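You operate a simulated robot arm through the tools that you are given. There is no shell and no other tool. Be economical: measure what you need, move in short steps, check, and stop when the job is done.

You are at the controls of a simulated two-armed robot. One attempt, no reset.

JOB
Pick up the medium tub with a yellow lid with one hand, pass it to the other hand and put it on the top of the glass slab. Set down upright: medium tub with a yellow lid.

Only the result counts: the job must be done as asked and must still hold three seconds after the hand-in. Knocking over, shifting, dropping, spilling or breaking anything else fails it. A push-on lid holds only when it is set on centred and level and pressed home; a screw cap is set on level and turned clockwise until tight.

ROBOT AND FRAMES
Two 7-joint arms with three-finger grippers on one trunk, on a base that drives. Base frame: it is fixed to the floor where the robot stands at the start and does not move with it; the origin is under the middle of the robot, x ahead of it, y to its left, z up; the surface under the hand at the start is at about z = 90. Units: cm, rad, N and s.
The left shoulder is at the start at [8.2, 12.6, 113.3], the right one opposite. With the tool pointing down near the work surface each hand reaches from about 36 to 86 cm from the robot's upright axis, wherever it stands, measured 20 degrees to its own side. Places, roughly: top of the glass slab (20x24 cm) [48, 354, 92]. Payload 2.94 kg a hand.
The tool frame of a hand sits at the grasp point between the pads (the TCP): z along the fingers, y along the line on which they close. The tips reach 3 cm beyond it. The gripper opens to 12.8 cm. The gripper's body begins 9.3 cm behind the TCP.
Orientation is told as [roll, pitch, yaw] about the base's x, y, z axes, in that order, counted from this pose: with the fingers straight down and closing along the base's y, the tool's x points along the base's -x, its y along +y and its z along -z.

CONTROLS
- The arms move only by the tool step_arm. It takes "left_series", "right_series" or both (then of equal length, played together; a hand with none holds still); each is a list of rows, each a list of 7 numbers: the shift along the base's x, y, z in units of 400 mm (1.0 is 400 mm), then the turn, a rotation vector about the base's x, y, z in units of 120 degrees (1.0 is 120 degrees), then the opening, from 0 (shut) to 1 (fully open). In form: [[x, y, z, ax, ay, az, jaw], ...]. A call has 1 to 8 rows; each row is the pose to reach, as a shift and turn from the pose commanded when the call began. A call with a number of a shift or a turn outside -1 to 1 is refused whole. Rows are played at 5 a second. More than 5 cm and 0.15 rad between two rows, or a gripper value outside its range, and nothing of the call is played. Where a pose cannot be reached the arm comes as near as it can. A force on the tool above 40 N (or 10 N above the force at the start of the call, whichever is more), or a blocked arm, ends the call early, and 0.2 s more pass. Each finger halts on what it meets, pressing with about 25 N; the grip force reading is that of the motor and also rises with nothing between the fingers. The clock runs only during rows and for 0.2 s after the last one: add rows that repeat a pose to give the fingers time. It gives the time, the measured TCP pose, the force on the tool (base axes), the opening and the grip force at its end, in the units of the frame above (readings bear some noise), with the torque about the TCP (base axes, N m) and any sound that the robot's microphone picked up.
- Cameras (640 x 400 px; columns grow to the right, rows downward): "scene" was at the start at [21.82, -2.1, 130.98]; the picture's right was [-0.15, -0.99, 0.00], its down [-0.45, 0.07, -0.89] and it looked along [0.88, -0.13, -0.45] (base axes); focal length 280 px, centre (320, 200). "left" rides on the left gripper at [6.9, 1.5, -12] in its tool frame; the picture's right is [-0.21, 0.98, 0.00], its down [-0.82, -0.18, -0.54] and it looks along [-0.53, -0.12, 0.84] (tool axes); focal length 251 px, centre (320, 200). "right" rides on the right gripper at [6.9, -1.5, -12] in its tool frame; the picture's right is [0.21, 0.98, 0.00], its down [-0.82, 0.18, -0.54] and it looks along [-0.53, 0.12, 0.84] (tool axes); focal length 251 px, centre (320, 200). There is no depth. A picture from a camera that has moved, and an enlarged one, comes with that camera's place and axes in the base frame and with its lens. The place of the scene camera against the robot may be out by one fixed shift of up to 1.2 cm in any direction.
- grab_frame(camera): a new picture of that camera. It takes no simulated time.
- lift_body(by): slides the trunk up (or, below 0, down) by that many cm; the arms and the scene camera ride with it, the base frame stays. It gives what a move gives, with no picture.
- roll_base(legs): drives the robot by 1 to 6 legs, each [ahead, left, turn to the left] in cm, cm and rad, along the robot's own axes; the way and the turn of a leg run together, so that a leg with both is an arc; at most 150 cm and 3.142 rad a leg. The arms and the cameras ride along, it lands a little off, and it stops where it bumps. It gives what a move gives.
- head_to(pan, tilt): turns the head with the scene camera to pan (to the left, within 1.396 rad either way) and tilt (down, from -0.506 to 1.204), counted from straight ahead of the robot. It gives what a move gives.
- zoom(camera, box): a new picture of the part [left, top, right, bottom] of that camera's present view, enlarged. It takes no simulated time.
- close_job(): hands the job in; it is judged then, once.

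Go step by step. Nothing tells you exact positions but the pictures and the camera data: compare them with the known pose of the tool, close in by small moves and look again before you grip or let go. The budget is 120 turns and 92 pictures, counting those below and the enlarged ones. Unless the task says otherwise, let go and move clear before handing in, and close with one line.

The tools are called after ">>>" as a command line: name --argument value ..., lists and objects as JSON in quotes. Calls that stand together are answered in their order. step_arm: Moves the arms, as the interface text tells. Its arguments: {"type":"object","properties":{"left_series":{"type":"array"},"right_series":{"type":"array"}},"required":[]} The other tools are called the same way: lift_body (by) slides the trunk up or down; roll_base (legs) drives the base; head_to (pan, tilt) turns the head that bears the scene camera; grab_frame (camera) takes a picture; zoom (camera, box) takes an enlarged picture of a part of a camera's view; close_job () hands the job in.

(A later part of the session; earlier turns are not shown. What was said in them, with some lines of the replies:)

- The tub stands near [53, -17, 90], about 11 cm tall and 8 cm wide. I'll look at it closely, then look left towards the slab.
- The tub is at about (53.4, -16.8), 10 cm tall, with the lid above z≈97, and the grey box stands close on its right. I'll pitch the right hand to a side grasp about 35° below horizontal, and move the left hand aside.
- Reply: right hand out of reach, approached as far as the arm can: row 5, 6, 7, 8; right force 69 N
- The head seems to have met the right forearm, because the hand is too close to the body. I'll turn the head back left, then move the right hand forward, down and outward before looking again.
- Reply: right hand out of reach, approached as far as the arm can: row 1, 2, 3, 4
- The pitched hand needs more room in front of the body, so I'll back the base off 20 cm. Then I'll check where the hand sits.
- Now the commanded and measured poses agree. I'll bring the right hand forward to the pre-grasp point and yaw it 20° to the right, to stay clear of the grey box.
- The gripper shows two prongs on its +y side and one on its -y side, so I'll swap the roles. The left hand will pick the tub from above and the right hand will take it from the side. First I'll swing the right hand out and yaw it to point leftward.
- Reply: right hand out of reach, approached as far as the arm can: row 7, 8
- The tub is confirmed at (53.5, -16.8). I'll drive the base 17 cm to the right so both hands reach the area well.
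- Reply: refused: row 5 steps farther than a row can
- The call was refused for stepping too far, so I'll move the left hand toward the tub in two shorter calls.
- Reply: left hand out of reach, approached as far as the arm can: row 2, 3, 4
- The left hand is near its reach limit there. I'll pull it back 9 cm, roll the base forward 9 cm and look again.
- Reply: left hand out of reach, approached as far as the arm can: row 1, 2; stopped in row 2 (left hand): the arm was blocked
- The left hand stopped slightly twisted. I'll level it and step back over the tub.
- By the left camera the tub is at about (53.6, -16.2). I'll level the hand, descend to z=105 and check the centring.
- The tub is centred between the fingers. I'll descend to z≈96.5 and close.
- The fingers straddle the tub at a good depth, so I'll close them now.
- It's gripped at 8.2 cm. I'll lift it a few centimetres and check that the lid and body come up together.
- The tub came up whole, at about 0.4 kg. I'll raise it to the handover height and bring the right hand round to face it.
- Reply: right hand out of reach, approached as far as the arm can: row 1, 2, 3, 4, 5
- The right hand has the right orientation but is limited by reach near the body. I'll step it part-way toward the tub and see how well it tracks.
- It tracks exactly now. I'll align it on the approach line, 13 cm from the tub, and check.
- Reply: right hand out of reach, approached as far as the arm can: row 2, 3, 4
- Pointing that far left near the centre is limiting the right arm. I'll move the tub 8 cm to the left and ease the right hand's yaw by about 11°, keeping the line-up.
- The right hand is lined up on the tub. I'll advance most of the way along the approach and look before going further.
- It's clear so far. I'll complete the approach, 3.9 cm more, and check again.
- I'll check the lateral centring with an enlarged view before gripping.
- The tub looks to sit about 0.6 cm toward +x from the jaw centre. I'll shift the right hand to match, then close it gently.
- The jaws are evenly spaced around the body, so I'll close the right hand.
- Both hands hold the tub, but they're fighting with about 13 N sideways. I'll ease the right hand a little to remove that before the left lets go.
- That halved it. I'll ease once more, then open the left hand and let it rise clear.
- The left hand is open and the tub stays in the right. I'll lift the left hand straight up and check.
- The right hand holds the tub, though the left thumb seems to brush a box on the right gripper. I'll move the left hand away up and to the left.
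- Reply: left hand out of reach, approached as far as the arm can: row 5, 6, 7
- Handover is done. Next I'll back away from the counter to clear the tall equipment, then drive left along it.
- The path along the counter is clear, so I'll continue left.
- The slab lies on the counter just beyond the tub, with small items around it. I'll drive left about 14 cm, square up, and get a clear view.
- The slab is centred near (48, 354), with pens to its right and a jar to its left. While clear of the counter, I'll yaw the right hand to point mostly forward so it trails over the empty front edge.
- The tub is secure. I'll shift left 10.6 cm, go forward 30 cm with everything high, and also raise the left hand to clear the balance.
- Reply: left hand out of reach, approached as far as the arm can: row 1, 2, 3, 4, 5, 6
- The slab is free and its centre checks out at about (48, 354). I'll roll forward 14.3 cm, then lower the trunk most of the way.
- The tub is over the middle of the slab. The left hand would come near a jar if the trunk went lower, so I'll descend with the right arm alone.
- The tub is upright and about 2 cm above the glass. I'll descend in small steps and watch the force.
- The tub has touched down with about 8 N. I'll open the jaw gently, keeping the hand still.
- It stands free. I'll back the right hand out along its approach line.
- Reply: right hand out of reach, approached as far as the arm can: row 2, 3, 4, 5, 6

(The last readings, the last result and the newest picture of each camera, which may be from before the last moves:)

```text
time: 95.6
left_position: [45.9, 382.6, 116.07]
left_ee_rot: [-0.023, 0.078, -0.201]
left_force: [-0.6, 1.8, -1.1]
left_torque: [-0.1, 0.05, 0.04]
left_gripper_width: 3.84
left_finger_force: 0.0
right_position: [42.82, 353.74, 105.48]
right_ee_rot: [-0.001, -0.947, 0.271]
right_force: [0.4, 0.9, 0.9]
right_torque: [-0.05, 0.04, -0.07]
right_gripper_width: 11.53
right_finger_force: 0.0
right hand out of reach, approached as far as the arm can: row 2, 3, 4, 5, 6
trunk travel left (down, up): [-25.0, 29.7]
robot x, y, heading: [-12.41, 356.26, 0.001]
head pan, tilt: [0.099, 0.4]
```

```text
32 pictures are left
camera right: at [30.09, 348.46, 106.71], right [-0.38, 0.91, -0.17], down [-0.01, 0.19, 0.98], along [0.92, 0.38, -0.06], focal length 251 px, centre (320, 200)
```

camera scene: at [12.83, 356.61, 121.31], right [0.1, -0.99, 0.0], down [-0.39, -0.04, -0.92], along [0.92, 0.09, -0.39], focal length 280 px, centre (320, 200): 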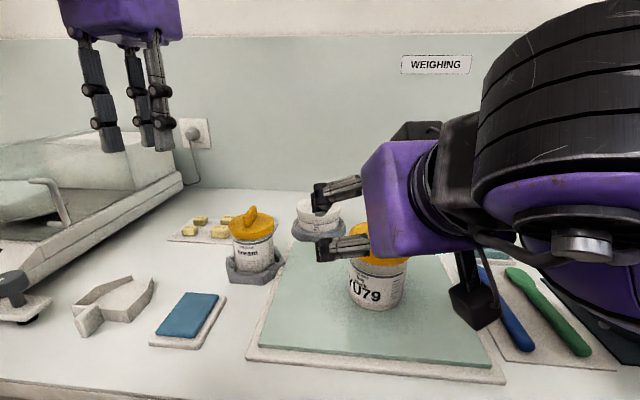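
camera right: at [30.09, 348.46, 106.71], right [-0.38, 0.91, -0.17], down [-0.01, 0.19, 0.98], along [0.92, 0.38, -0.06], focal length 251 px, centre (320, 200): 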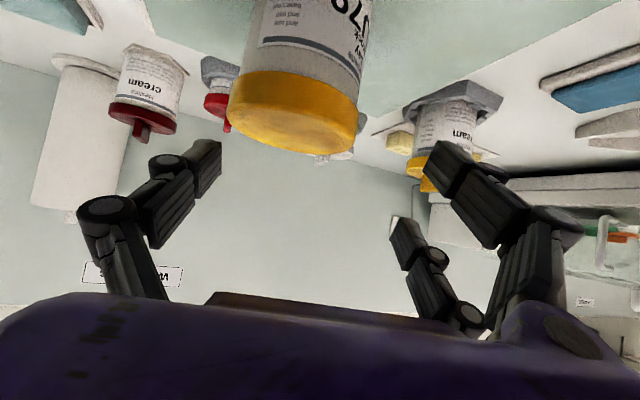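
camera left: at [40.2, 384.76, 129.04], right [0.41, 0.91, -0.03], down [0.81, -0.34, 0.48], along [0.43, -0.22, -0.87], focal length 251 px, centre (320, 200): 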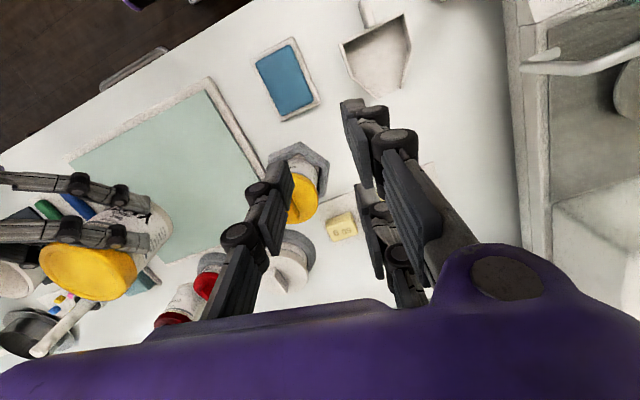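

The tub stands upright on the slab and the hand is clear but limited in reach. I'll raise the trunk to lift the fingers well above the lid, then back the base off.

>>> lift_body --by 9

>>> roll_base --legs '[[-40, 0, 0]]'

>>> grab_frame --camera "scene"

>>> zoom --camera "scene" --box '[220, 130, 480, 330]'

```text
time: 96.8
left_position: [45.84, 381.85, 125.69]
left_ee_rot: [-0.02, 0.073, -0.206]
left_force: [0.9, 0.5, -0.7]
left_torque: [-0.01, 0.07, -0.01]
left_gripper_width: 3.87
left_finger_force: 0.1
right_position: [42.93, 352.83, 115.34]
right_ee_rot: [0.001, -0.955, 0.269]
right_force: [0.7, 0.1, 0.0]
right_torque: [-0.02, -0.03, 0.01]
right_gripper_width: 11.52
right_finger_force: 0.0
trunk travel left (down, up): [-34.0, 20.7]
robot x, y, heading: [-11.68, 355.87, -0.002]
head pan, tilt: [0.099, 0.4]
```

```text
time: 99.4
left_position: [5.66, 381.71, 125.66]
left_ee_rot: [-0.02, 0.071, -0.213]
left_force: [-1.1, 0.0, 0.1]
left_torque: [0.01, -0.01, 0.01]
left_gripper_width: 3.85
left_finger_force: 0.0
right_position: [2.52, 352.55, 115.24]
right_ee_rot: [-0.003, -0.956, 0.258]
right_force: [-0.1, 0.6, 0.1]
right_torque: [-0.03, 0.02, -0.01]
right_gripper_width: 11.49
right_finger_force: 0.1
trunk travel left (down, up): [-34.0, 20.7]
robot x, y, heading: [-51.94, 355.86, -0.01]
head pan, tilt: [0.099, 0.4]
```

```text
31 pictures are left
camera scene: at [-29.95, 356.0, 130.62], right [0.09, -1.0, 0.0], down [-0.39, -0.03, -0.92], along [0.92, 0.08, -0.39], focal length 280 px, centre (320, 200)
```

scene: 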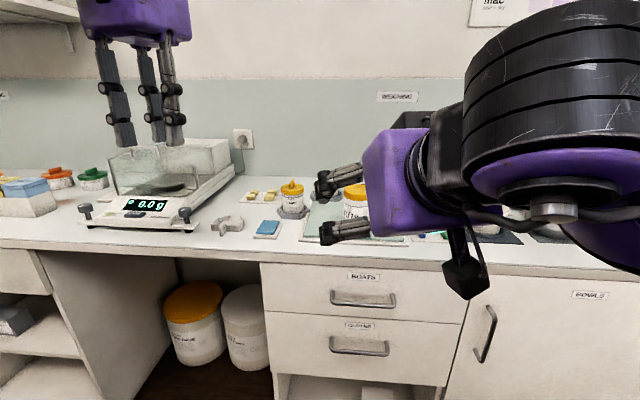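

```text
2.00 times, centred on (350, 230) of scene
camera zoom: at [-29.95, 356.0, 130.62], right [0.09, -1.0, 0.0], down [-0.39, -0.03, -0.92], along [0.92, 0.08, -0.39], focal length 560 px, centre (260, 140)
```

zoom: 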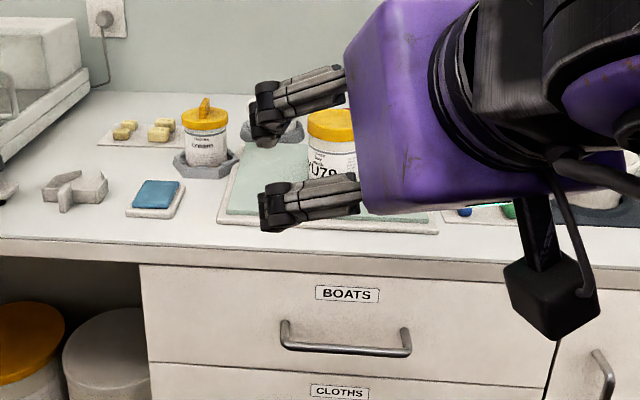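

The tub with its yellow lid stands upright on the glass slab, and both hands and the base are clear with nothing else disturbed. I'm handing the job in.

>>> close_job

```text
The job is handed in.
```

The tub with the yellow lid was picked up with the left hand, passed to the right hand in the air, and set upright on the glass slab. I saw nothing else moved, and the job is handed in.
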